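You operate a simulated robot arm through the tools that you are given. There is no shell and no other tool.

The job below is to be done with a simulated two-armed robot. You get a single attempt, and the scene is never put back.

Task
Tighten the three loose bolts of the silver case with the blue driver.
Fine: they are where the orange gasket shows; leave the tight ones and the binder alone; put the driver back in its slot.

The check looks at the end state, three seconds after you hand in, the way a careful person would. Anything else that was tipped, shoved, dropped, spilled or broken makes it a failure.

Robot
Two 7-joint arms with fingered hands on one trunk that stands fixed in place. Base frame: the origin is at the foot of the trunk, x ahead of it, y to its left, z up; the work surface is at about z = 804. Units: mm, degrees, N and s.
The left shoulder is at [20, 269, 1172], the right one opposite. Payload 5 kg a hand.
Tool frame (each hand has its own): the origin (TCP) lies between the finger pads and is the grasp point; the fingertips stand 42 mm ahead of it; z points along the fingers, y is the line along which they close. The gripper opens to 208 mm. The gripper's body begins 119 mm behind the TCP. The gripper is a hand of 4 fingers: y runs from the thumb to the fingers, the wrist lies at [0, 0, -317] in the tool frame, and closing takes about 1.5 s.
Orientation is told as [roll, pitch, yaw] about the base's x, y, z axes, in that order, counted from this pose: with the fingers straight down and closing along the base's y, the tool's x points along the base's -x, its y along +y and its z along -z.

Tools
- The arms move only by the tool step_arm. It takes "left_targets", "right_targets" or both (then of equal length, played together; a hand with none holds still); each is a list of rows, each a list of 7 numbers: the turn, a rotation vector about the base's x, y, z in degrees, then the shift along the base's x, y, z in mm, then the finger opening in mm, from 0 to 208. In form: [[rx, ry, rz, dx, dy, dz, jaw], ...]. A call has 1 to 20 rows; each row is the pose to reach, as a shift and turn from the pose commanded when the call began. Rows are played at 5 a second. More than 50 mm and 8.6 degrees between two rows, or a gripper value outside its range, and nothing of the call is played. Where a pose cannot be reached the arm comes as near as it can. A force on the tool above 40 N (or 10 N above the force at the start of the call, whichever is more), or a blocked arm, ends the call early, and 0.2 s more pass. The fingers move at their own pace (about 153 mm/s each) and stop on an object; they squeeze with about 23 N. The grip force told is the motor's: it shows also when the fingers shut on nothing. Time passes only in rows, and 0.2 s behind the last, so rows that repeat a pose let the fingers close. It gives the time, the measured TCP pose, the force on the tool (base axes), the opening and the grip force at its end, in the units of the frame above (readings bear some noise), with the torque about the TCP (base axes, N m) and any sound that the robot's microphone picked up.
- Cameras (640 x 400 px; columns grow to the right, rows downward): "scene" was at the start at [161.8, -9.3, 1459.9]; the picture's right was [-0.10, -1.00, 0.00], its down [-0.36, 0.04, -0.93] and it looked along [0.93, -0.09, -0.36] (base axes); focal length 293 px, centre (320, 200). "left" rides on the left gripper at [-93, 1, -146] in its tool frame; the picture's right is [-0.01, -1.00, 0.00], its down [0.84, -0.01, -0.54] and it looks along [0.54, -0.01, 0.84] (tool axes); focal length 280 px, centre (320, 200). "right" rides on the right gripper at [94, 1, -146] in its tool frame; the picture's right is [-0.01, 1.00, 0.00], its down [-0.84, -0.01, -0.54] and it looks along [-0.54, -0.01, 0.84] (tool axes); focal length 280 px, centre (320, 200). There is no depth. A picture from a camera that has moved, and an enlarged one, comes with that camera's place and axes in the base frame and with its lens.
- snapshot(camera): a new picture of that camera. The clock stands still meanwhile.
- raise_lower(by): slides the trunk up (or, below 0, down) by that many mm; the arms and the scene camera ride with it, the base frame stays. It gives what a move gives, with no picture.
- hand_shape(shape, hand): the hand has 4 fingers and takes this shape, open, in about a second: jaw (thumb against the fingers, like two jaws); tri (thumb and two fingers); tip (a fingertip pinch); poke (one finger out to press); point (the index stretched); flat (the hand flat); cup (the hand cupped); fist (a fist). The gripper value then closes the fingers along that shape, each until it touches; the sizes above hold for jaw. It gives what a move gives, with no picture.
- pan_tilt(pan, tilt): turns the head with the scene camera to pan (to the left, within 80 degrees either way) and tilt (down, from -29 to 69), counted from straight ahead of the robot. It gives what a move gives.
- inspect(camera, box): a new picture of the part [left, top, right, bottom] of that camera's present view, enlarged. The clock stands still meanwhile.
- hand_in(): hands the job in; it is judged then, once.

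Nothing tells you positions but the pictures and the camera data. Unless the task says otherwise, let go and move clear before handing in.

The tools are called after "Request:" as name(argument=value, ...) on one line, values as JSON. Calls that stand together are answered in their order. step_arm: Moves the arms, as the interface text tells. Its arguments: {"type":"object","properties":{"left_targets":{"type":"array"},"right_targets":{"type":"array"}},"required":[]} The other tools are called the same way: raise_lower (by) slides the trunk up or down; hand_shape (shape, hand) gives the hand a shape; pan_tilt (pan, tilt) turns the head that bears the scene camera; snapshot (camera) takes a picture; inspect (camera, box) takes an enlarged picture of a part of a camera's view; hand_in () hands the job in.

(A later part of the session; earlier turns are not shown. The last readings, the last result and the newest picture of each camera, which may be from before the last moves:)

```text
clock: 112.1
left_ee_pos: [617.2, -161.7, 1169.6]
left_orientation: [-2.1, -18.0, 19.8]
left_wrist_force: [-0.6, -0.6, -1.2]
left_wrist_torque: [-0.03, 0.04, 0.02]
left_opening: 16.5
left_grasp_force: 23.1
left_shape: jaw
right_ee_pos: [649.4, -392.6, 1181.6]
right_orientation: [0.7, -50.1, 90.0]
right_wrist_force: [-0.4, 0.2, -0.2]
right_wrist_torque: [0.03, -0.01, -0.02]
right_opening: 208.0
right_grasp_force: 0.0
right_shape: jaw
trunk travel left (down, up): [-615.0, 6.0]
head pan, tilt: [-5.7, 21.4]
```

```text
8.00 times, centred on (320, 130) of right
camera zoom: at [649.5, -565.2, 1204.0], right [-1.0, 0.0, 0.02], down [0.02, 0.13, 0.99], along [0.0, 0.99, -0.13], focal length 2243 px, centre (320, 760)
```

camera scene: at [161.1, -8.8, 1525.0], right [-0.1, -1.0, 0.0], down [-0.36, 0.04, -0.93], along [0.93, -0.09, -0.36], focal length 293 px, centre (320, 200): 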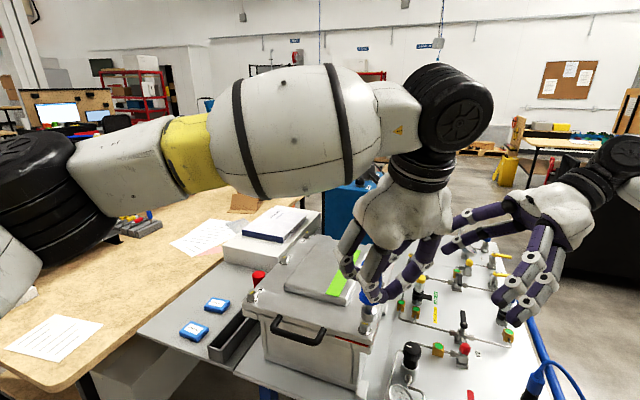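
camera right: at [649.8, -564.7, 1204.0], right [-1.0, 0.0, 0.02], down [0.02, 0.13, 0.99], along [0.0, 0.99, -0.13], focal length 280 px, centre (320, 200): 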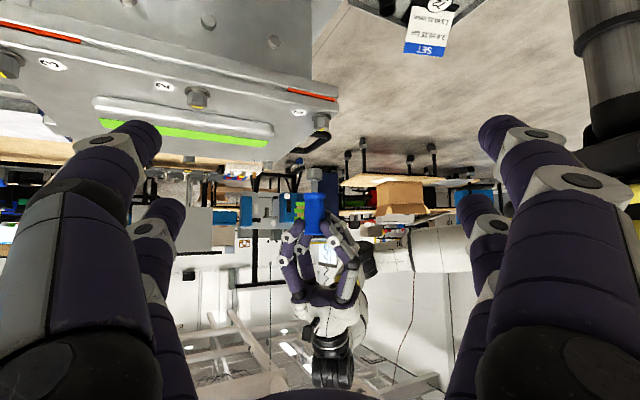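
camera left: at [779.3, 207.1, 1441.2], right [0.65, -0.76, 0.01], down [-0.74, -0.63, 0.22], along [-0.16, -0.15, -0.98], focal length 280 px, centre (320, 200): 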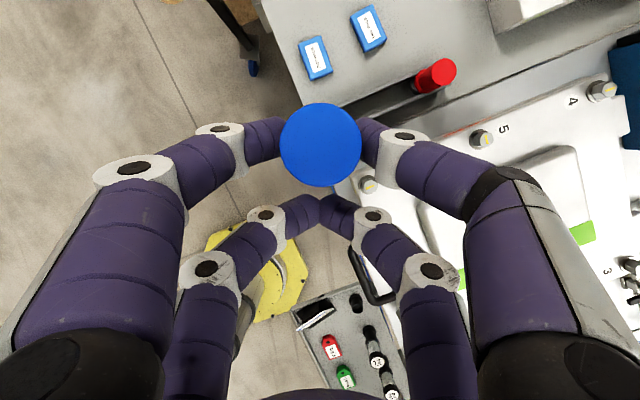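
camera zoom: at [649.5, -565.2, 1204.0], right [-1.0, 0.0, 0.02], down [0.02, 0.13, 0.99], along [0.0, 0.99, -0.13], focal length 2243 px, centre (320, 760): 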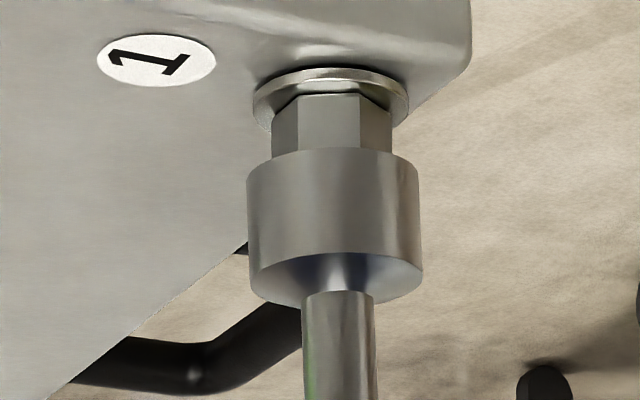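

The socket is going over the head freely, with about 10 mm to go. I descend until nearly seated.

Request:
step_arm(left_targets=[[0, 0, 0, 0, 0, -1.5, 10], [0, 0, 0, 0, 0, -3, 10], [0, 0, 0, 0, 0, -4.5, 10], [0, 0, 0, 0, 0, -6, 10], [0, 0, 0, 0, 0, -7.5, 10], [0, 0, 0, 0, 0, -9, 10], [0, 0, 0, 0, 0, -9, 10]])

Request:
inspect(camera="scene", box=[340, 285, 390, 335])

Request:
inspect(camera="right", box=[290, 105, 350, 185])

Request:
snapshot(camera="left")

```text
clock: 113.7
left_ee_pos: [617.6, -163.0, 1161.2]
left_orientation: [-2.0, -18.0, 20.0]
left_wrist_force: [0.0, -0.3, -0.3]
left_wrist_torque: [0.01, 0.01, 0.0]
left_opening: 16.4
left_grasp_force: 23.1
left_shape: jaw
right_ee_pos: [649.9, -392.9, 1181.0]
right_orientation: [0.6, -50.0, 90.0]
right_wrist_force: [0.0, -0.3, -0.2]
right_wrist_torque: [0.02, 0.01, -0.02]
right_opening: 207.7
right_grasp_force: 0.1
right_shape: jaw
trunk travel left (down, up): [-615.0, 6.0]
head pan, tilt: [-5.7, 21.4]
```

```text
8.00 times, centred on (365, 310) of scene
camera zoom: at [161.0, -9.3, 1525.1], right [-0.1, -1.0, 0.0], down [-0.36, 0.04, -0.93], along [0.93, -0.09, -0.36], focal length 2344 px, centre (-40, -680)
```

zoom: 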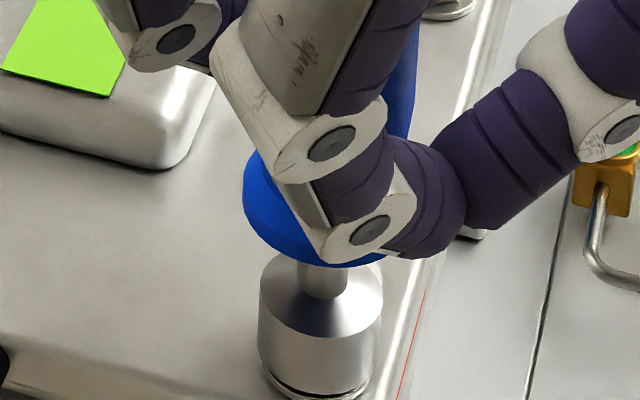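

```text
5.00 times, centred on (320, 145) of right
camera zoom: at [649.5, -565.1, 1204.0], right [-1.0, 0.0, 0.02], down [0.02, 0.13, 0.99], along [0.0, 0.99, -0.13], focal length 1402 px, centre (320, 475)
```

zoom: 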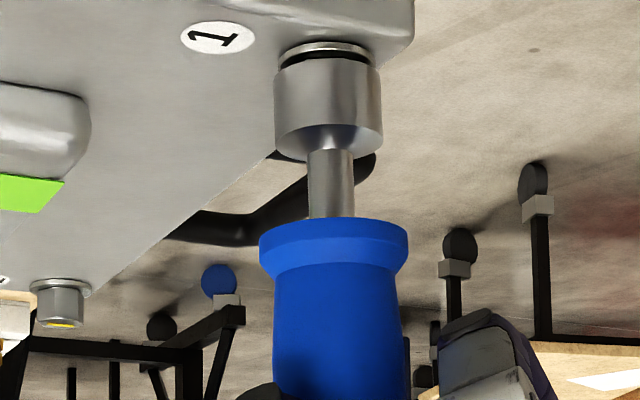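

```text
taken
camera left: at [657.8, -141.7, 1327.6], right [0.34, -0.94, 0.04], down [-0.91, -0.32, 0.25], along [-0.22, -0.12, -0.97], focal length 280 px, centre (320, 200)
```

left: 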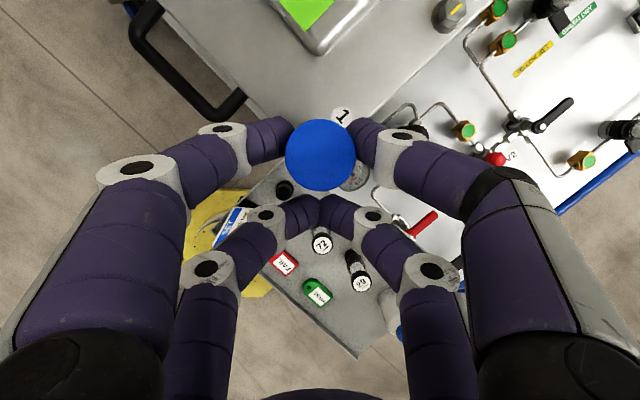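

The socket is down over bolt 1 and the driver's weight rests on it. Now I open the fingers carefully to re-grip lower, and check that it stands by itself.

Request:
step_arm(left_targets=[[0, 0, 0, 0, 0, 0, 30], [0, 0, 0, 0, 0, 0, 45], [0, 0, 0, 0, 0, 0, 60], [0, 0, 0, 0, 0, 0, 76], [0, 0, 0, 0, 0, 0, 84], [0, 0, 0, 0, 0, 0, 84]])

Request:
snapshot(camera="left")

Request:
inspect(camera="right", box=[280, 105, 370, 205])

Request:
inspect(camera="scene", box=[330, 250, 400, 340])

```text
clock: 115.1
left_ee_pos: [617.7, -162.6, 1160.2]
left_orientation: [-2.0, -18.0, 20.0]
left_wrist_force: [-0.6, 0.2, 0.5]
left_wrist_torque: [0.01, 0.01, 0.01]
left_opening: 83.5
left_grasp_force: 0.0
left_shape: jaw
right_ee_pos: [649.0, -392.4, 1180.6]
right_orientation: [0.7, -50.0, 90.0]
right_wrist_force: [0.7, 0.1, 0.1]
right_wrist_torque: [-0.01, -0.01, 0.0]
right_opening: 207.8
right_grasp_force: 0.0
right_shape: jaw
trunk travel left (down, up): [-615.0, 6.0]
head pan, tilt: [-5.7, 21.4]
```

```text
taken
camera left: at [657.7, -141.7, 1327.7], right [0.34, -0.94, 0.04], down [-0.91, -0.32, 0.25], along [-0.22, -0.12, -0.97], focal length 280 px, centre (320, 200)
```

left: 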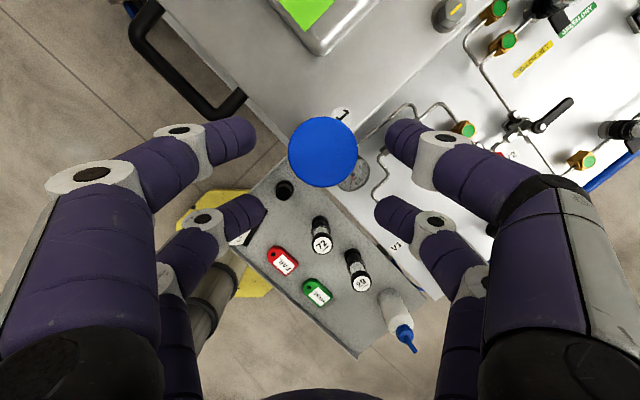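

```text
4.00 times, centred on (325, 155) of right
camera zoom: at [649.5, -565.1, 1204.0], right [-1.0, 0.0, 0.02], down [0.02, 0.13, 0.99], along [0.0, 0.99, -0.13], focal length 1122 px, centre (300, 380)
```

zoom: 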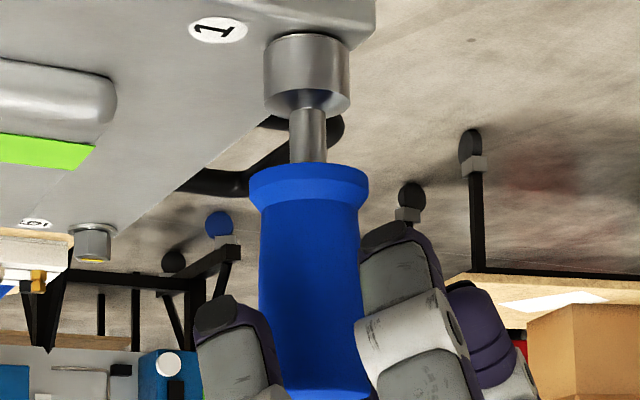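

```text
4.44 times, centred on (365, 295) of scene
camera zoom: at [160.9, -9.3, 1525.1], right [-0.1, -1.0, 0.0], down [-0.36, 0.04, -0.93], along [0.93, -0.09, -0.36], focal length 1302 px, centre (120, -222)
```

zoom: 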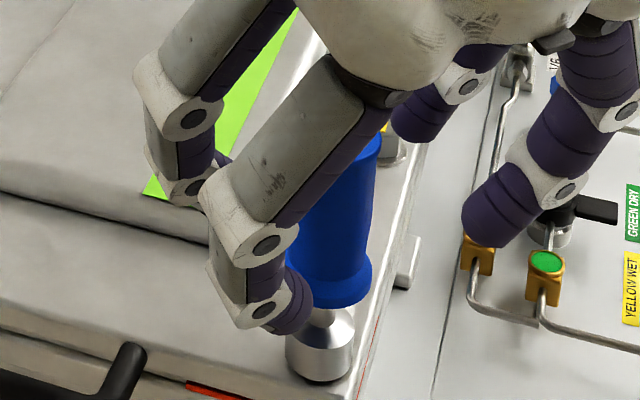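

It stands upright by itself, fully seated on bolt 1. I now lower the open hand 24 mm, square it up, and grip the handle properly again.

Request:
step_arm(left_targets=[[1.1, -0.6, 0, -1.3, -2.2, 0, 84], [2.2, -1.2, 0, -2.7, -4.4, -4, 84], [2.2, -1.2, 0, -2.7, -4.4, -10, 84], [2.2, -1.2, 0, -2.7, -4.4, -16, 84], [2.2, -1.2, 0, -2.7, -4.4, -21, 84], [2.2, -1.2, 0, -2.7, -4.4, -24, 84], [2.2, -1.2, 0, -2.7, -4.4, -24, 84]])

Request:
snapshot(camera="left")

Request:
inspect(camera="right", box=[280, 105, 370, 205])

```text
clock: 116.7
left_ee_pos: [614.6, -166.2, 1136.4]
left_orientation: [-0.3, -19.9, 19.3]
left_wrist_force: [0.1, -1.4, 0.3]
left_wrist_torque: [0.02, 0.0, 0.0]
left_opening: 83.7
left_grasp_force: 0.0
left_shape: jaw
right_ee_pos: [648.8, -393.1, 1181.2]
right_orientation: [0.5, -50.0, 90.0]
right_wrist_force: [-0.2, 0.7, 0.2]
right_wrist_torque: [-0.02, 0.0, -0.02]
right_opening: 207.7
right_grasp_force: 0.1
right_shape: jaw
trunk travel left (down, up): [-615.0, 6.0]
head pan, tilt: [-5.7, 21.4]
```

```text
taken
camera left: at [651.1, -151.6, 1305.6], right [0.34, -0.94, 0.01], down [-0.92, -0.33, 0.22], along [-0.2, -0.08, -0.98], focal length 280 px, centre (320, 200)
```

left: 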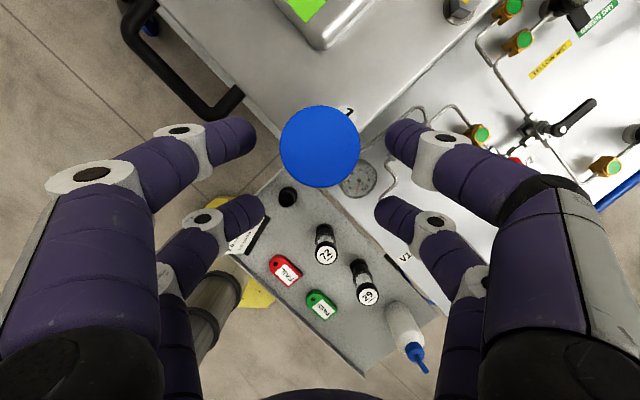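

```text
4.00 times, centred on (325, 155) of right
camera zoom: at [649.5, -565.1, 1204.1], right [-1.0, 0.0, 0.02], down [0.02, 0.13, 0.99], along [0.0, 0.99, -0.13], focal length 1122 px, centre (300, 380)
```

zoom: 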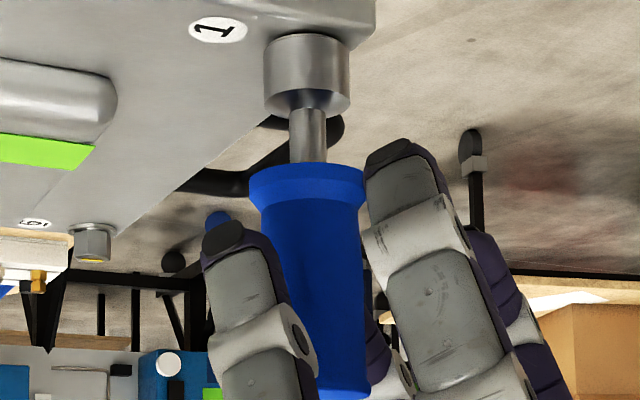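

The handle is centred again, with the fingers at the right height. I close.

Request:
step_arm(left_targets=[[0, 0, 0, 0, 0, 0, 70], [0, 0, 0, 0, 0, 0, 60], [0, 0, 0, 0, 0, 0, 50], [0, 0, 0, 0, 0, 0, 40], [0, 0, 0, 0, 0, 0, 30], [0, 0, 0, 0, 0, 0, 10], [0, 0, 0, 0, 0, 0, 10], [0, 0, 0, 0, 0, 0, 10]])

Request:
snapshot(camera="left")

Request:
inspect(camera="right", box=[280, 105, 370, 205])

```text
clock: 118.5
left_ee_pos: [613.8, -165.8, 1136.3]
left_orientation: [-0.3, -19.9, 19.3]
left_wrist_force: [0.1, 0.0, 0.3]
left_wrist_torque: [-0.02, 0.06, 0.03]
left_opening: 17.2
left_grasp_force: 23.1
left_shape: jaw
right_ee_pos: [649.2, -393.0, 1181.9]
right_orientation: [0.6, -50.0, 89.9]
right_wrist_force: [-0.5, -0.5, 1.2]
right_wrist_torque: [-0.01, -0.01, 0.0]
right_opening: 208.0
right_grasp_force: 0.0
right_shape: jaw
trunk travel left (down, up): [-615.0, 6.0]
head pan, tilt: [-5.7, 21.4]
```

```text
taken
camera left: at [651.2, -151.7, 1305.6], right [0.34, -0.94, 0.01], down [-0.92, -0.33, 0.22], along [-0.2, -0.08, -0.98], focal length 280 px, centre (320, 200)
```

left: 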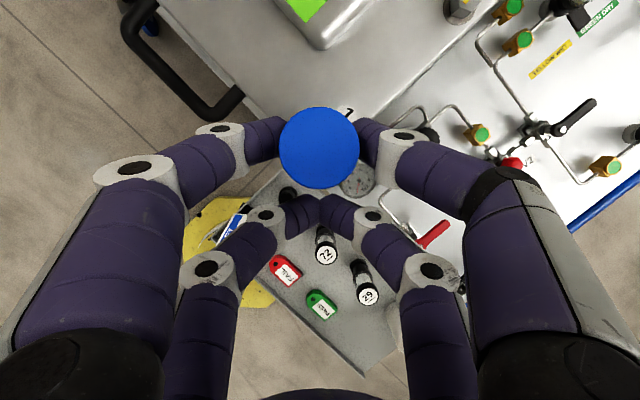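

```text
4.00 times, centred on (325, 155) of right
camera zoom: at [649.5, -565.1, 1204.0], right [-1.0, 0.0, 0.02], down [0.02, 0.13, 0.99], along [0.0, 0.99, -0.13], focal length 1122 px, centre (300, 380)
```

zoom: 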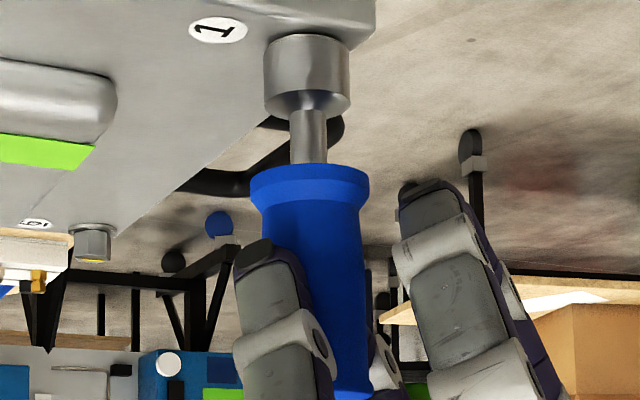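

A firm grip again at 23 N. I turn bolt 1 clockwise about the driver's axis: first 60°.

Request:
step_arm(left_targets=[[0, 0, -6, -0.97, 3.32, -0.2, 10], [0, 0, -12, -1.59, 6.71, -0.3, 10], [0, 0, -18, -1.84, 10.16, -0.5, 10], [0, 0, -24, -1.74, 13.61, -0.6, 10], [0, 0, -30, -1.28, 17.03, -0.8, 10], [0, 0, -36, -0.46, 20.39, -0.9, 10], [0, 0, -42, 0.7, 23.64, -1.1, 10], [0, 0, -48, 2.2, 26.75, -1.2, 10], [0, 0, -54, 4.02, 29.69, -1.4, 10], [0, 0, -60, 6.13, 32.43, -1.5, 10], [0, 0, -60, 6.13, 32.43, -1.5, 10]])

Request:
inspect(camera="right", box=[280, 105, 370, 205])

Request:
inspect(camera="scene", box=[330, 250, 400, 340])

```text
clock: 120.9
left_ee_pos: [621.6, -134.6, 1136.1]
left_orientation: [-0.3, -19.9, -40.7]
left_wrist_force: [-1.1, -0.8, -2.0]
left_wrist_torque: [0.0, 0.14, 0.02]
left_opening: 17.2
left_grasp_force: 23.1
left_shape: jaw
right_ee_pos: [648.8, -393.2, 1181.5]
right_orientation: [0.6, -50.1, 90.0]
right_wrist_force: [-0.6, -0.6, 0.0]
right_wrist_torque: [0.0, -0.01, 0.0]
right_opening: 208.0
right_grasp_force: 0.1
right_shape: jaw
trunk travel left (down, up): [-615.0, 6.0]
head pan, tilt: [-5.7, 21.4]
```

```text
4.00 times, centred on (325, 155) of right
camera zoom: at [649.5, -565.3, 1204.0], right [-1.0, 0.0, 0.02], down [0.02, 0.13, 0.99], along [0.0, 0.99, -0.13], focal length 1122 px, centre (300, 380)
```

zoom: 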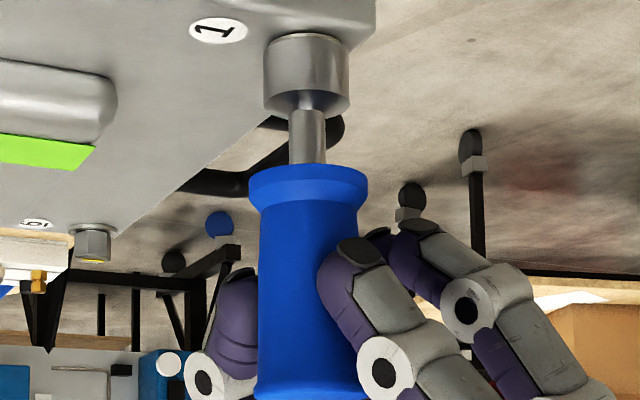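

```text
4.44 times, centred on (365, 295) of scene
camera zoom: at [161.1, -9.3, 1525.0], right [-0.1, -1.0, 0.0], down [-0.36, 0.04, -0.93], along [0.93, -0.09, -0.36], focal length 1302 px, centre (120, -222)
```

zoom: 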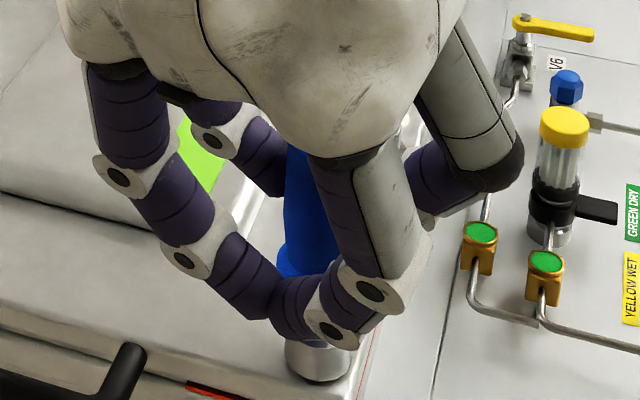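

Turning freely. I continue to a total of about 96°, and watch the torque.

Request:
step_arm(left_targets=[[0, 0, -6, 2.38, 2.49, -0.6, 10], [0, 0, -12, 5.02, 4.73, -1.0, 10], [0, 0, -18, 7.87, 6.68, -1.4, 10], [0, 0, -24, 10.91, 8.31, -1.6, 10], [0, 0, -30, 14.11, 9.62, -1.8, 10], [0, 0, -36, 17.43, 10.59, -2.0, 10], [0, 0, -36, 17.43, 10.59, -2.0, 10]])

Request:
inspect(camera="right", box=[280, 105, 370, 205])

```text
clock: 122.5
left_ee_pos: [637.1, -124.1, 1134.3]
left_orientation: [-0.3, -19.9, -76.6]
left_wrist_force: [1.2, -0.7, 11.4]
left_wrist_torque: [-0.43, -0.08, 0.12]
left_opening: 17.4
left_grasp_force: 23.1
left_shape: jaw
right_ee_pos: [649.4, -394.3, 1181.9]
right_orientation: [0.5, -50.0, 90.1]
right_wrist_force: [-0.3, -0.7, -0.2]
right_wrist_torque: [0.01, 0.02, -0.01]
right_opening: 207.8
right_grasp_force: 0.0
right_shape: jaw
trunk travel left (down, up): [-615.0, 6.0]
head pan, tilt: [-5.7, 21.4]
```

```text
4.00 times, centred on (325, 155) of right
camera zoom: at [649.1, -565.2, 1204.3], right [-1.0, 0.0, 0.02], down [0.02, 0.13, 0.99], along [0.0, 0.99, -0.13], focal length 1122 px, centre (300, 380)
```

zoom: 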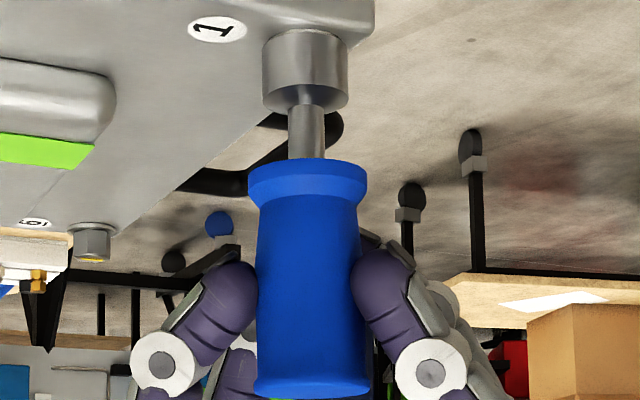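

No stop yet, and I'm pressing a bit hard, so I ease up 0.8 mm and turn 12° more.

Request:
step_arm(left_targets=[[0, 0, 0, 0, 0, 0.8, 10], [0, 0, -3, 1.68, 0.34, 0.8, 10], [0, 0, -6, 3.39, 0.62, 0.8, 10], [0, 0, -9, 5.1, 0.78, 0.8, 10], [0, 0, -12, 6.84, 0.88, 0.8, 10], [0, 0, -12, 6.84, 0.88, 0.8, 10]])

```text
clock: 123.9
left_ee_pos: [644.6, -123.0, 1134.2]
left_orientation: [-0.2, -19.9, -88.7]
left_wrist_force: [0.6, -6.1, 3.5]
left_wrist_torque: [-0.25, 0.11, 0.5]
left_opening: 17.8
left_grasp_force: 23.5
left_shape: jaw
right_ee_pos: [648.5, -393.2, 1182.3]
right_orientation: [0.6, -50.0, 90.0]
right_wrist_force: [-0.1, 0.3, -0.5]
right_wrist_torque: [0.0, 0.0, 0.01]
right_opening: 207.9
right_grasp_force: 0.2
right_shape: jaw
trunk travel left (down, up): [-615.0, 6.0]
head pan, tilt: [-5.7, 21.4]
```

Torque 0.5 N·m and rising. I turn a few more degrees.

Request:
step_arm(left_targets=[[0, 0, -2, 1.15, 0.03, 0, 10], [0, 0, -4, 2.3, 0.02, 0, 10], [0, 0, -6, 3.45, -0.1, 0, 10], [0, 0, -6, 3.45, -0.1, 0, 10]])

Request:
inspect(camera="right", box=[280, 105, 370, 205])

```text
clock: 124.9
left_ee_pos: [647.3, -123.9, 1133.2]
left_orientation: [-0.2, -19.9, -94.6]
left_wrist_force: [0.3, -11.4, 5.7]
left_wrist_torque: [-0.4, 0.13, 0.76]
left_opening: 17.4
left_grasp_force: 22.9
left_shape: jaw
right_ee_pos: [649.5, -393.5, 1181.3]
right_orientation: [0.6, -50.0, 90.1]
right_wrist_force: [-0.1, 0.8, 0.9]
right_wrist_torque: [0.01, 0.01, 0.01]
right_opening: 207.8
right_grasp_force: 0.0
right_shape: jaw
trunk travel left (down, up): [-615.0, 6.0]
head pan, tilt: [-5.7, 21.4]
```

```text
4.00 times, centred on (325, 155) of right
camera zoom: at [649.2, -565.9, 1203.9], right [-1.0, 0.0, 0.02], down [0.02, 0.13, 0.99], along [0.0, 0.99, -0.13], focal length 1122 px, centre (300, 380)
```

zoom: 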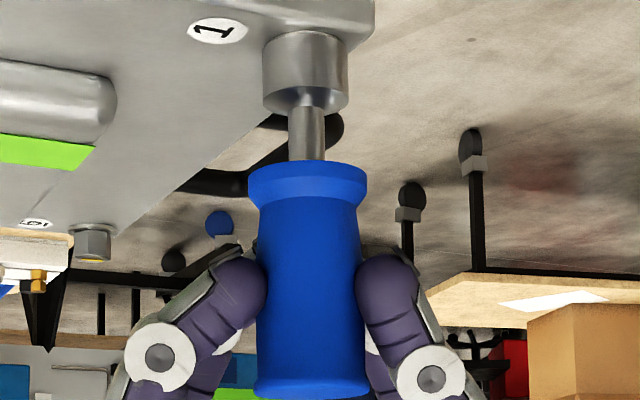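

Torque 0.76 N·m with some side load. I relieve the side load by 1 mm and turn 4° more.

Request:
step_arm(left_targets=[[0, 0, 0, 0, -1, 0, 10], [0, 0, -2, 1.15, -1.1, 0, 10], [0, 0, -4, 2.3, -1.3, 0, 10], [0, 0, -4, 2.3, -1.3, 0, 10]])

```text
clock: 125.9
left_ee_pos: [650.4, -124.1, 1132.8]
left_orientation: [-0.3, -20.0, -98.7]
left_wrist_force: [0.6, -15.5, 4.5]
left_wrist_torque: [-0.34, 0.07, 0.99]
left_opening: 17.2
left_grasp_force: 23.0
left_shape: jaw
right_ee_pos: [648.9, -393.6, 1179.9]
right_orientation: [0.5, -50.0, 90.0]
right_wrist_force: [-0.1, -0.8, -0.6]
right_wrist_torque: [-0.02, -0.01, -0.02]
right_opening: 208.0
right_grasp_force: 0.1
right_shape: jaw
trunk travel left (down, up): [-615.0, 6.0]
head pan, tilt: [-5.7, 21.4]
```

Torque reached 1.0 N·m: bolt 1 is at its stop. I ease back 7° to release the wind-up, then open the fingers and leave the driver standing on bolt 1.

Request:
step_arm(left_targets=[[0, 0, 2.5, -1.4, 0.1, 0, 10], [0, 0, 5, -2.8, 0.2, 0, 10], [0, 0, 7, -4.0, 0.3, 0, 10], [0, 0, 7, -4.0, 0.3, 0, 10]])

Request:
inspect(camera="right", box=[280, 105, 370, 205])

Request:
snapshot(camera="left")

```text
clock: 126.9
left_ee_pos: [646.6, -125.7, 1135.0]
left_orientation: [-0.4, -19.8, -91.6]
left_wrist_force: [-2.1, -10.2, 0.8]
left_wrist_torque: [-0.22, 0.15, 0.08]
left_opening: 17.4
left_grasp_force: 23.0
left_shape: jaw
right_ee_pos: [649.3, -393.9, 1181.8]
right_orientation: [0.5, -50.0, 90.0]
right_wrist_force: [-0.1, -0.8, -1.0]
right_wrist_torque: [-0.01, 0.01, 0.0]
right_opening: 207.9
right_grasp_force: 0.1
right_shape: jaw
trunk travel left (down, up): [-615.0, 6.0]
head pan, tilt: [-5.7, 21.4]
```

```text
4.00 times, centred on (325, 155) of right
camera zoom: at [649.3, -565.7, 1203.8], right [-1.0, 0.0, 0.02], down [0.02, 0.13, 0.99], along [0.0, 0.99, -0.13], focal length 1122 px, centre (300, 380)
```

zoom: 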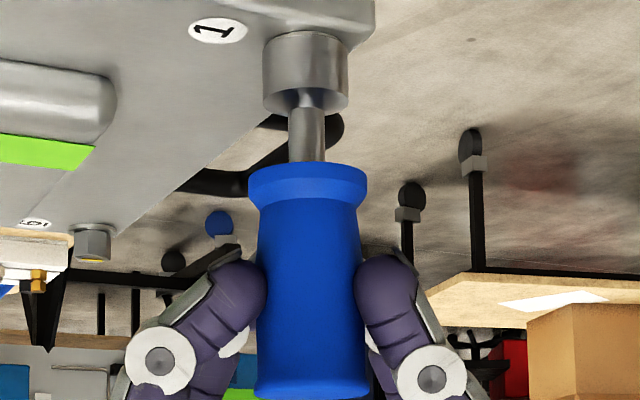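

```text
taken
camera left: at [648.7, -162.9, 1303.5], right [-1.0, 0.02, 0.01], down [0.02, 0.98, 0.22], along [-0.01, 0.22, -0.98], focal length 280 px, centre (320, 200)
```

left: 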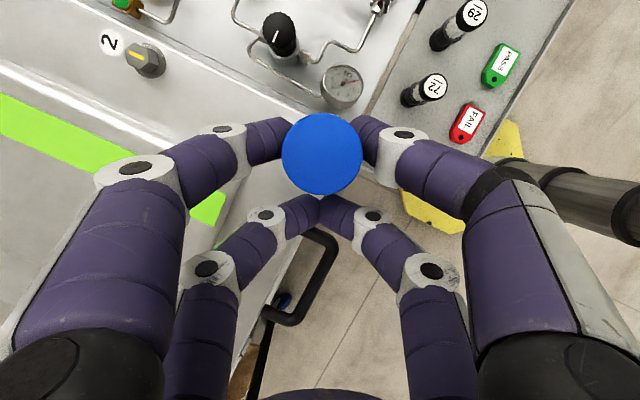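

A 10 N side force remains in y. I shift a little toward -y to unload it before letting go.

Request:
step_arm(left_targets=[[0, 0, 0, 0, -1, 0, 10], [0, 0, 0, 0, -2, 0, 10], [0, 0, 0, 0, -2, 0, 10]])

```text
clock: 127.7
left_ee_pos: [645.6, -126.1, 1132.9]
left_orientation: [-0.3, -19.8, -91.5]
left_wrist_force: [-4.9, -0.2, 4.6]
left_wrist_torque: [-0.16, 0.31, 0.02]
left_opening: 17.3
left_grasp_force: 22.9
left_shape: jaw
right_ee_pos: [649.5, -393.0, 1181.1]
right_orientation: [0.5, -49.9, 90.0]
right_wrist_force: [1.3, 0.6, -0.4]
right_wrist_torque: [0.0, 0.02, -0.02]
right_opening: 207.9
right_grasp_force: 0.0
right_shape: jaw
trunk travel left (down, up): [-615.0, 6.0]
head pan, tilt: [-5.7, 21.4]
```

Unloaded in y. I take out the small x load too, then open the fingers.

Request:
step_arm(left_targets=[[0, 0, 0, -0.8, 0, 0.4, 10], [0, 0, 0, -0.8, 0, 0.4, 10], [0, 0, 0, -0.8, 0, 0.4, 30], [0, 0, 0, -0.8, 0, 0.4, 45], [0, 0, 0, -0.8, 0, 0.4, 60], [0, 0, 0, -0.8, 0, 0.4, 76], [0, 0, 0, -0.8, 0, 0.4, 90], [0, 0, 0, -0.8, 0, 0.4, 90]])

Request:
inspect(camera="right", box=[280, 105, 370, 205])

Request:
snapshot(camera="left")

Request:
snapshot(camera="scene")

```text
clock: 129.5
left_ee_pos: [645.0, -126.5, 1133.6]
left_orientation: [-0.4, -19.9, -91.5]
left_wrist_force: [0.0, -0.9, 0.3]
left_wrist_torque: [0.02, -0.02, 0.01]
left_opening: 89.5
left_grasp_force: 0.1
left_shape: jaw
right_ee_pos: [649.0, -390.9, 1182.5]
right_orientation: [0.6, -50.0, 89.9]
right_wrist_force: [-0.1, -0.5, 0.7]
right_wrist_torque: [-0.03, 0.0, 0.01]
right_opening: 207.8
right_grasp_force: 0.1
right_shape: jaw
trunk travel left (down, up): [-615.0, 6.0]
head pan, tilt: [-5.7, 21.4]
```

```text
4.00 times, centred on (325, 155) of right
camera zoom: at [649.5, -565.1, 1204.0], right [-1.0, 0.0, 0.02], down [0.02, 0.13, 0.99], along [0.0, 0.99, -0.13], focal length 1122 px, centre (300, 380)
```

zoom: 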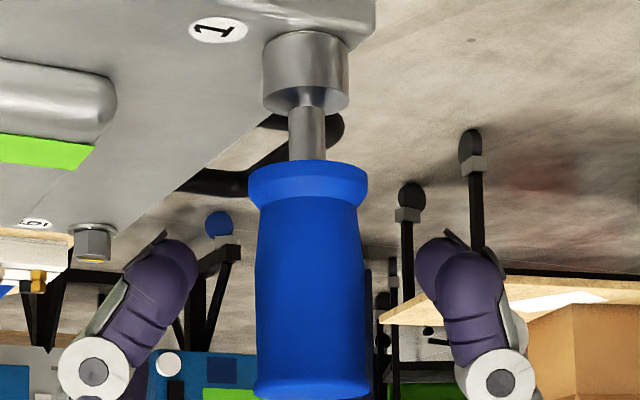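

```text
taken
camera left: at [647.9, -164.4, 1303.6], right [-1.0, 0.02, 0.01], down [0.02, 0.98, 0.22], along [-0.01, 0.22, -0.98], focal length 280 px, centre (320, 200)
```

left: 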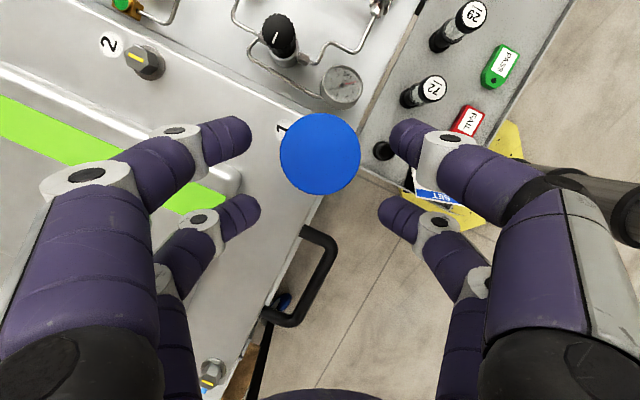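

```text
taken
camera scene: at [160.9, -9.3, 1525.1], right [-0.1, -1.0, 0.0], down [-0.36, 0.04, -0.93], along [0.93, -0.09, -0.36], focal length 293 px, centre (320, 200)
```

scene: 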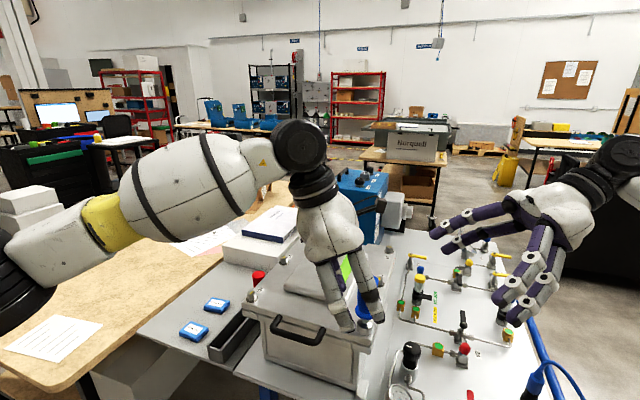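

The driver stands firmly on bolt 1 on its own. I raise the left hand straight up off it, then swing it away to the left.

Request:
step_arm(left_targets=[[0, 0, 0, 0, 0, 10, 96], [0, 0, 0, 0, 0, 30, 100], [0, 0, 0, 0, 0, 60, 100], [0, 0, 0, 0, 0, 95, 100], [0, 0, 0, 0, 0, 130, 100], [0, 0, 0, 5, 30, 140, 100], [0, 0, 0, 15, 70, 145, 100], [0, 0, 0, 30, 110, 150, 100], [0, 0, 0, 45, 150, 150, 100], [0, 0, 0, 60, 190, 150, 100], [0, 0, 0, 75, 230, 150, 100], [0, 0, 0, 90, 260, 150, 100]])

Request:
snapshot(camera="scene")

Request:
inspect(camera="scene", box=[330, 250, 410, 340])

```text
clock: 132.1
left_ee_pos: [732.3, 131.4, 1283.3]
left_orientation: [-0.4, -19.9, -91.6]
left_wrist_force: [0.0, -0.1, -0.2]
left_wrist_torque: [-0.14, 0.01, -0.01]
left_opening: 99.2
left_grasp_force: 0.1
left_shape: jaw
right_ee_pos: [649.7, -390.7, 1180.9]
right_orientation: [0.6, -50.1, 90.0]
right_wrist_force: [-0.5, -0.2, 0.0]
right_wrist_torque: [-0.07, 0.02, 0.01]
right_opening: 207.9
right_grasp_force: 0.0
right_shape: jaw
trunk travel left (down, up): [-615.0, 6.0]
head pan, tilt: [-5.7, 21.4]
```

```text
taken
camera scene: at [161.2, -8.3, 1525.0], right [-0.1, -1.0, 0.0], down [-0.36, 0.04, -0.93], along [0.93, -0.09, -0.36], focal length 293 px, centre (320, 200)
```

scene: 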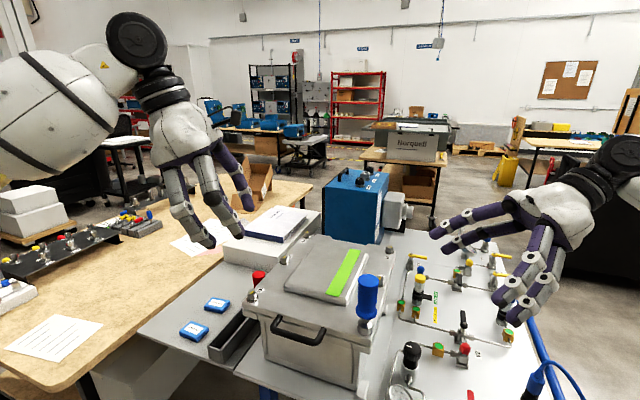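

```text
4.44 times, centred on (370, 295) of scene
camera zoom: at [161.2, -8.3, 1525.0], right [-0.1, -1.0, 0.0], down [-0.36, 0.04, -0.93], along [0.93, -0.09, -0.36], focal length 1302 px, centre (98, -222)
```

zoom: 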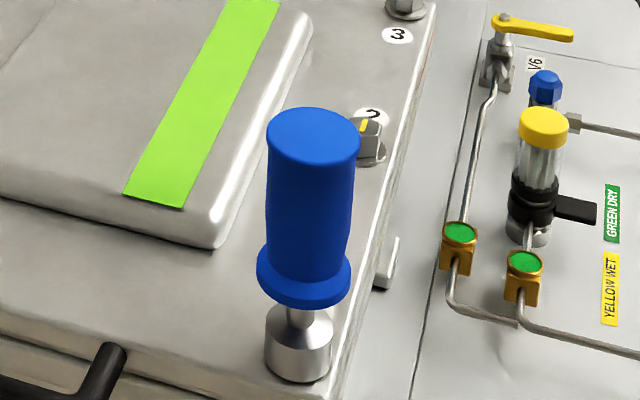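

Bolt 1's orange strip is gone and the driver stands upright. Now the right hand: I raise it, turn it to yaw 30°, and reduce its tilt to 20° for the same style of grip.

Request:
step_arm(right_targets=[[0, 0, -7.5, 0, 0, 20, 208], [0, 0, -15, 0, 0, 45, 208], [0, 0, -22.5, 0, 0, 70, 208], [0, 0, -30, 0, 5, 95, 200], [0, 0, -37.5, 0, 10, 115, 180], [0, 0, -45, 0, 15, 125, 150], [0, 0, -52.5, 0, 20, 130, 120], [0, 0, -60, 0, 25, 130, 100], [0, 0, -60, 0, 25, 130, 100]])

Request:
step_arm(right_targets=[[-3, 5.2, 0, 0, 0, 0, 100], [-6, 10.4, 0, 0, 0, 0, 100], [-9, 15.6, 0, 0, 0, 0, 100], [-12, 20.8, 0, 0, 0, 0, 100], [-15, 26, 0, 0, 0, 0, 100], [-15, 26, 0, 0, 0, 0, 100]])

Request:
snapshot(camera="right")

Request:
snapshot(camera="scene")

```text
clock: 134.1
left_ee_pos: [731.7, 129.9, 1285.0]
left_orientation: [-0.2, -19.9, -91.7]
left_wrist_force: [-0.7, -0.7, 0.6]
left_wrist_torque: [0.03, 0.0, 0.0]
left_opening: 99.4
left_grasp_force: 0.1
left_shape: jaw
right_ee_pos: [650.7, -365.5, 1307.8]
right_orientation: [0.6, -49.9, 29.8]
right_wrist_force: [-0.4, -0.7, -0.1]
right_wrist_torque: [0.02, -0.02, 0.03]
right_opening: 100.7
right_grasp_force: 0.0
right_shape: jaw
trunk travel left (down, up): [-615.0, 6.0]
head pan, tilt: [-5.7, 21.4]
```

```text
clock: 135.5
left_ee_pos: [731.4, 130.6, 1285.4]
left_orientation: [-0.2, -19.9, -91.7]
left_wrist_force: [0.3, -0.4, 0.5]
left_wrist_torque: [0.1, -0.03, 0.01]
left_opening: 99.6
left_grasp_force: 0.1
left_shape: jaw
right_ee_pos: [649.9, -366.1, 1309.8]
right_orientation: [0.6, -19.9, 30.0]
right_wrist_force: [0.3, -1.2, -0.6]
right_wrist_torque: [0.09, -0.01, 0.08]
right_opening: 100.5
right_grasp_force: 0.1
right_shape: jaw
trunk travel left (down, up): [-615.0, 6.0]
head pan, tilt: [-5.7, 21.4]
```

```text
taken
camera right: at [531.4, -435.7, 1415.2], right [-0.49, 0.87, 0.01], down [0.54, 0.29, 0.79], along [0.69, 0.4, -0.61], focal length 280 px, centre (320, 200)
```

right: 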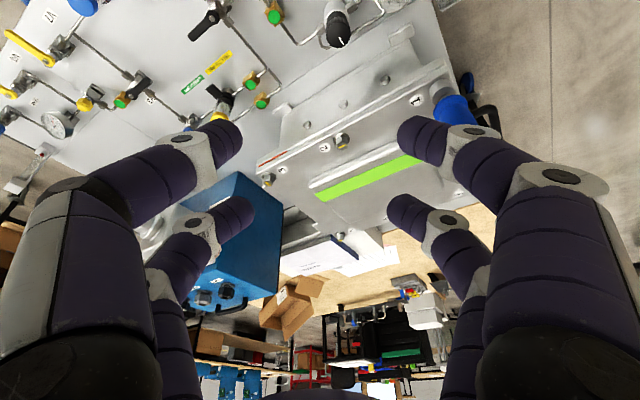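

```text
taken
camera scene: at [160.6, -10.0, 1525.1], right [-0.1, -1.0, 0.0], down [-0.36, 0.04, -0.93], along [0.93, -0.09, -0.36], focal length 293 px, centre (320, 200)
```

scene: 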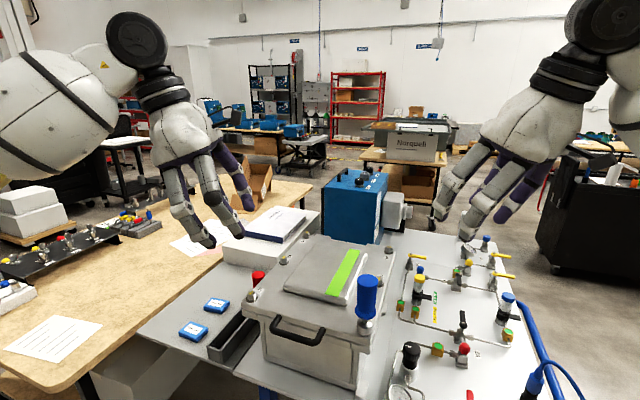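

Now I bring the right hand over the driver on bolt 1, keeping well above it.

Request:
step_arm(right_targets=[[0, 0, 0, -5, 30, -5, 100], [0, 0, 0, -11, 65, -10, 90], [0, 0, 0, -17, 100, -15, 90], [0, 0, 0, -23, 135, -20, 90], [0, 0, 0, -28, 168, -25, 90], [0, 0, 0, -32, 193, -30, 90], [0, 0, 0, -32, 193, -50, 90], [0, 0, 0, -32, 193, -75, 90], [0, 0, 0, -32, 193, -75, 90]])

Request:
snapshot(camera="right")

Request:
inspect(camera="scene", box=[310, 200, 430, 340])

```text
clock: 137.5
left_ee_pos: [731.2, 132.0, 1284.9]
left_orientation: [-0.3, -19.9, -91.7]
left_wrist_force: [-0.4, 0.0, -0.3]
left_wrist_torque: [0.02, -0.03, 0.02]
left_opening: 99.5
left_grasp_force: 0.1
left_shape: jaw
right_ee_pos: [620.1, -171.9, 1234.4]
right_orientation: [0.6, -20.0, 30.1]
right_wrist_force: [-0.6, 0.1, 0.4]
right_wrist_torque: [0.04, -0.01, -0.01]
right_opening: 90.7
right_grasp_force: 0.1
right_shape: jaw
trunk travel left (down, up): [-615.0, 6.0]
head pan, tilt: [-5.7, 21.4]
```

```text
taken
camera right: at [499.9, -241.4, 1340.7], right [-0.49, 0.87, 0.01], down [0.54, 0.29, 0.79], along [0.69, 0.4, -0.61], focal length 280 px, centre (320, 200)
```

right: 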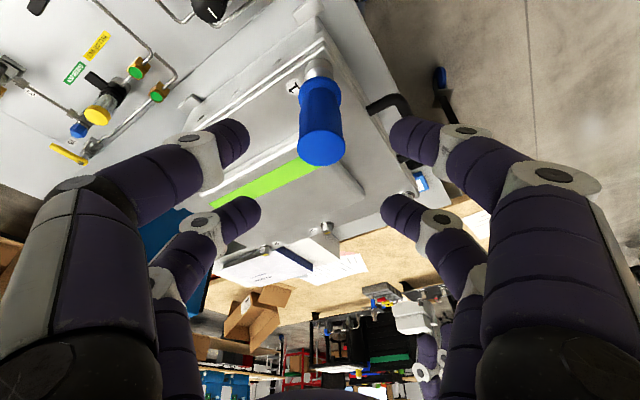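

```text
2.86 times, centred on (370, 270) of scene
camera zoom: at [160.7, -9.4, 1525.1], right [-0.1, -1.0, 0.0], down [-0.36, 0.04, -0.93], along [0.93, -0.09, -0.36], focal length 837 px, centre (177, 0)
```

zoom: 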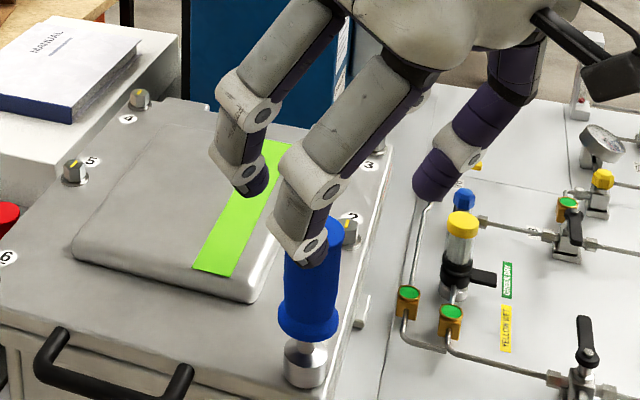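

The right hand is aligned over the driver: axis at (647, -155.5), hand centre about 32 mm behind it. I descend so the front finger pair straddles the handle.

Request:
step_arm(right_targets=[[0, 0, 0, -1.5, 0, -20, 90], [0, 0, 0, -1.5, 0, -42, 90], [0, 0, 0, -1.5, 0, -62, 90], [0, 0, 0, -1.5, 0, -80, 90], [0, 0, 0, -1.5, 0, -93, 90], [0, 0, 0, -1.5, 0, -99, 90], [0, 0, 0, -1.5, 0, -99, 90]])

Request:
snapshot(camera="right")

Request:
inspect(camera="scene", box=[310, 200, 430, 340])

```text
clock: 139.1
left_ee_pos: [731.9, 131.1, 1283.5]
left_orientation: [-0.2, -19.9, -91.6]
left_wrist_force: [-0.5, 0.8, 0.3]
left_wrist_torque: [0.01, -0.02, 0.01]
left_opening: 99.2
left_grasp_force: 0.0
left_shape: jaw
right_ee_pos: [615.7, -172.4, 1138.6]
right_orientation: [0.5, -20.0, 30.0]
right_wrist_force: [0.6, 0.1, -0.5]
right_wrist_torque: [0.0, 0.02, -0.01]
right_opening: 90.7
right_grasp_force: 0.0
right_shape: jaw
trunk travel left (down, up): [-615.0, 6.0]
head pan, tilt: [-5.7, 21.4]
```

```text
taken
camera right: at [497.7, -242.2, 1243.9], right [-0.49, 0.87, 0.01], down [0.54, 0.29, 0.79], along [0.69, 0.4, -0.61], focal length 280 px, centre (320, 200)
```

right: 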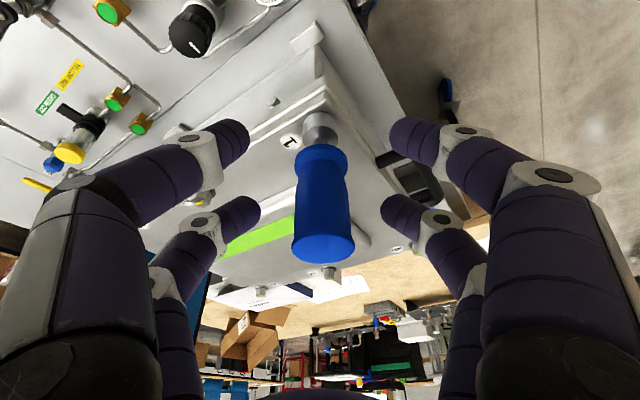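

```text
2.86 times, centred on (370, 270) of scene
camera zoom: at [160.9, -9.2, 1525.1], right [-0.1, -1.0, 0.0], down [-0.36, 0.04, -0.93], along [0.93, -0.09, -0.36], focal length 837 px, centre (177, 0)
```

zoom: 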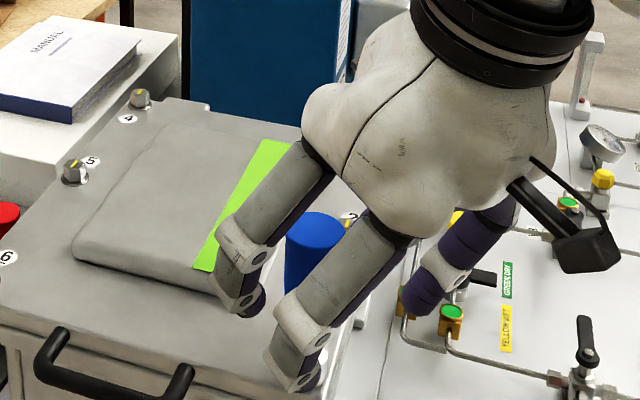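

The handle is centred between the front pair. I lower 8 mm for a fuller hold and close.

Request:
step_arm(right_targets=[[0, 0, 0, 0, 0, -4, 90], [0, 0, 0, 0, 0, -8, 90], [0, 0, 0, 0, 0, -8, 76], [0, 0, 0, 0, 0, -8, 66], [0, 0, 0, 0, 0, -8, 56], [0, 0, 0, 0, 0, -8, 46], [0, 0, 0, 0, 0, -8, 36], [0, 0, 0, 0, 0, -8, 26], [0, 0, 0, 0, 0, -8, 10], [0, 0, 0, 0, 0, -8, 10], [0, 0, 0, 0, 0, -8, 10]])

Request:
snapshot(camera="right")

Request:
inspect(camera="scene", box=[310, 200, 430, 340])

```text
clock: 141.5
left_ee_pos: [732.2, 131.3, 1284.7]
left_orientation: [-0.2, -19.9, -91.5]
left_wrist_force: [0.3, -0.4, 0.5]
left_wrist_torque: [-0.03, -0.01, 0.02]
left_opening: 99.6
left_grasp_force: 0.0
left_shape: jaw
right_ee_pos: [616.8, -173.5, 1129.8]
right_orientation: [0.5, -20.2, 30.1]
right_wrist_force: [-1.1, 0.6, 13.1]
right_wrist_torque: [0.27, -0.38, 0.05]
right_opening: 13.1
right_grasp_force: 0.1
right_shape: jaw
trunk travel left (down, up): [-615.0, 6.0]
head pan, tilt: [-5.7, 21.4]
```

```text
taken
camera right: at [498.0, -242.5, 1235.5], right [-0.49, 0.87, 0.01], down [0.53, 0.29, 0.79], along [0.69, 0.4, -0.61], focal length 280 px, centre (320, 200)
```

right: 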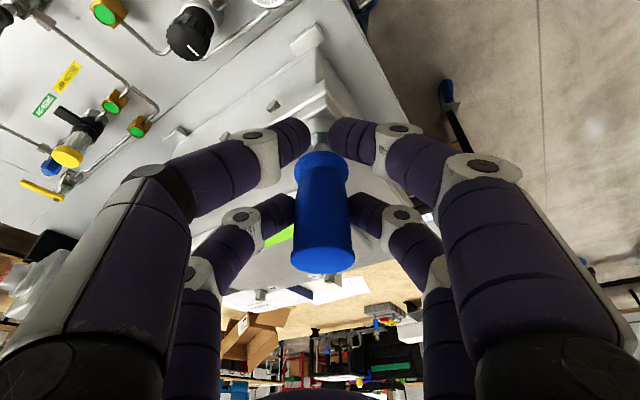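

```text
2.86 times, centred on (370, 270) of scene
camera zoom: at [160.2, -9.1, 1525.2], right [-0.1, -1.0, 0.0], down [-0.36, 0.04, -0.93], along [0.93, -0.09, -0.36], focal length 837 px, centre (177, 0)
```

zoom: 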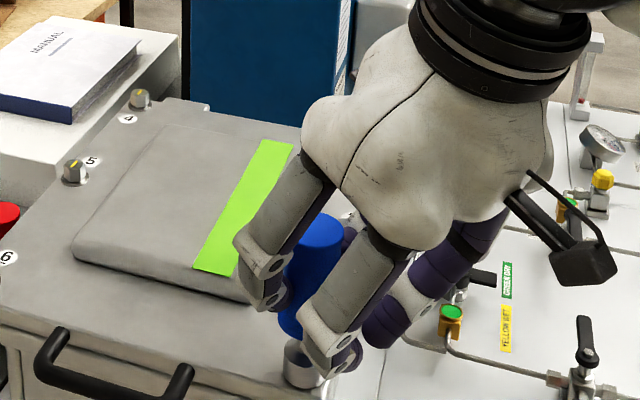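

Something pushes up with 13 N and the grip force is still zero, so I pause and look closely at how the right fingers sit.

Request:
inspect(camera="right", box=[240, 90, 400, 290])

Request:
inspect(camera="scene", box=[335, 265, 405, 345])

Request:
snapshot(camera="left")

```text
2.00 times, centred on (320, 190) of right
camera zoom: at [498.0, -242.5, 1235.5], right [-0.49, 0.87, 0.01], down [0.53, 0.29, 0.79], along [0.69, 0.4, -0.61], focal length 561 px, centre (320, 220)
```

zoom: 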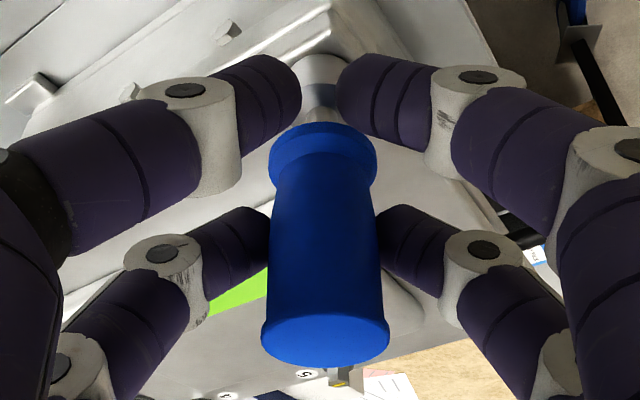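

```text
5.00 times, centred on (370, 305) of scene
camera zoom: at [160.2, -9.1, 1525.2], right [-0.1, -1.0, 0.0], down [-0.36, 0.04, -0.93], along [0.93, -0.09, -0.36], focal length 1465 px, centre (70, -325)
```

zoom: 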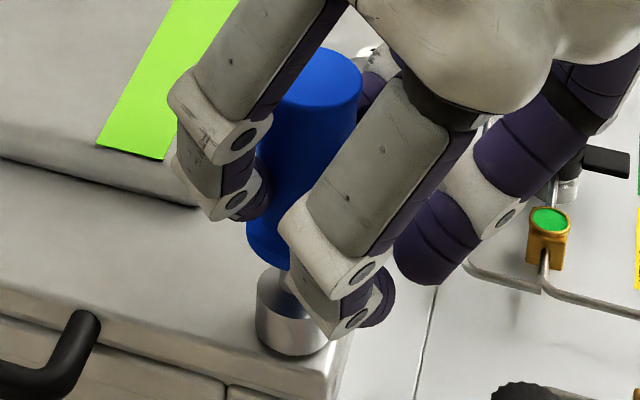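

```text
taken
camera left: at [733.8, 93.4, 1453.9], right [-1.0, 0.02, 0.01], down [0.02, 0.98, 0.22], along [-0.01, 0.22, -0.98], focal length 280 px, centre (320, 200)
```

left: 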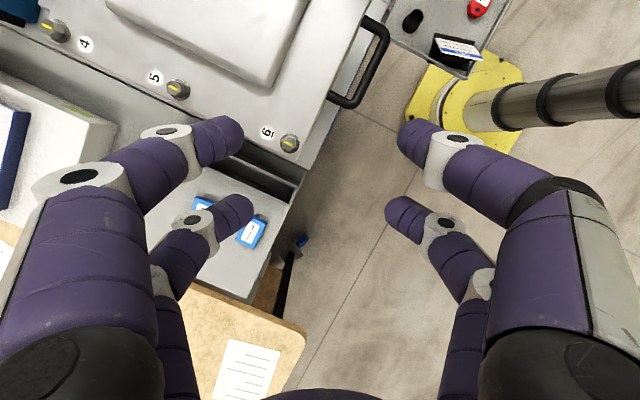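

The driver is still upright and unmoved. I hold a moment for the fingers to finish closing and read the forces again.

Request:
step_arm(right_targets=[[0, 0, 0, 0, 0, 3, 10], [0, 0, 0, 0, 0, 4, 10], [0, 0, 0, 0, 0, 4, 5], [0, 0, 0, 0, 0, 4, 5]])

Request:
inspect(camera="right", box=[240, 90, 400, 290])

```text
clock: 142.5
left_ee_pos: [731.0, 131.6, 1284.3]
left_orientation: [-0.3, -19.9, -91.6]
left_wrist_force: [-0.4, -0.1, -0.2]
left_wrist_torque: [0.01, -0.02, 0.0]
left_opening: 99.7
left_grasp_force: 0.0
left_shape: jaw
right_ee_pos: [617.6, -174.4, 1132.1]
right_orientation: [0.7, -20.0, 30.1]
right_wrist_force: [-1.9, 1.4, 3.5]
right_wrist_torque: [0.13, -0.06, 0.09]
right_opening: 8.2
right_grasp_force: 0.1
right_shape: jaw
trunk travel left (down, up): [-615.0, 6.0]
head pan, tilt: [-5.7, 21.4]
```

```text
2.00 times, centred on (320, 190) of right
camera zoom: at [498.2, -243.1, 1237.9], right [-0.49, 0.87, 0.01], down [0.54, 0.29, 0.79], along [0.69, 0.4, -0.61], focal length 561 px, centre (320, 220)
```

zoom: 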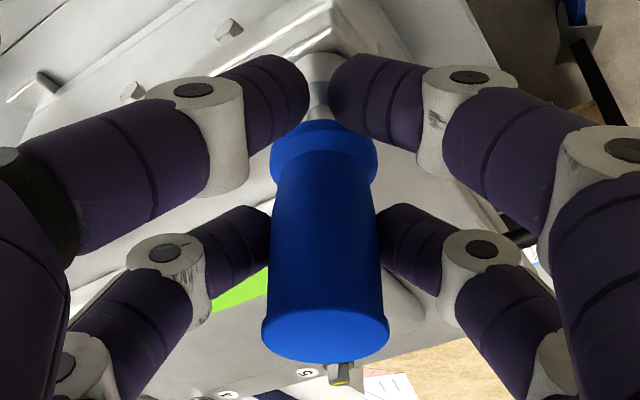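

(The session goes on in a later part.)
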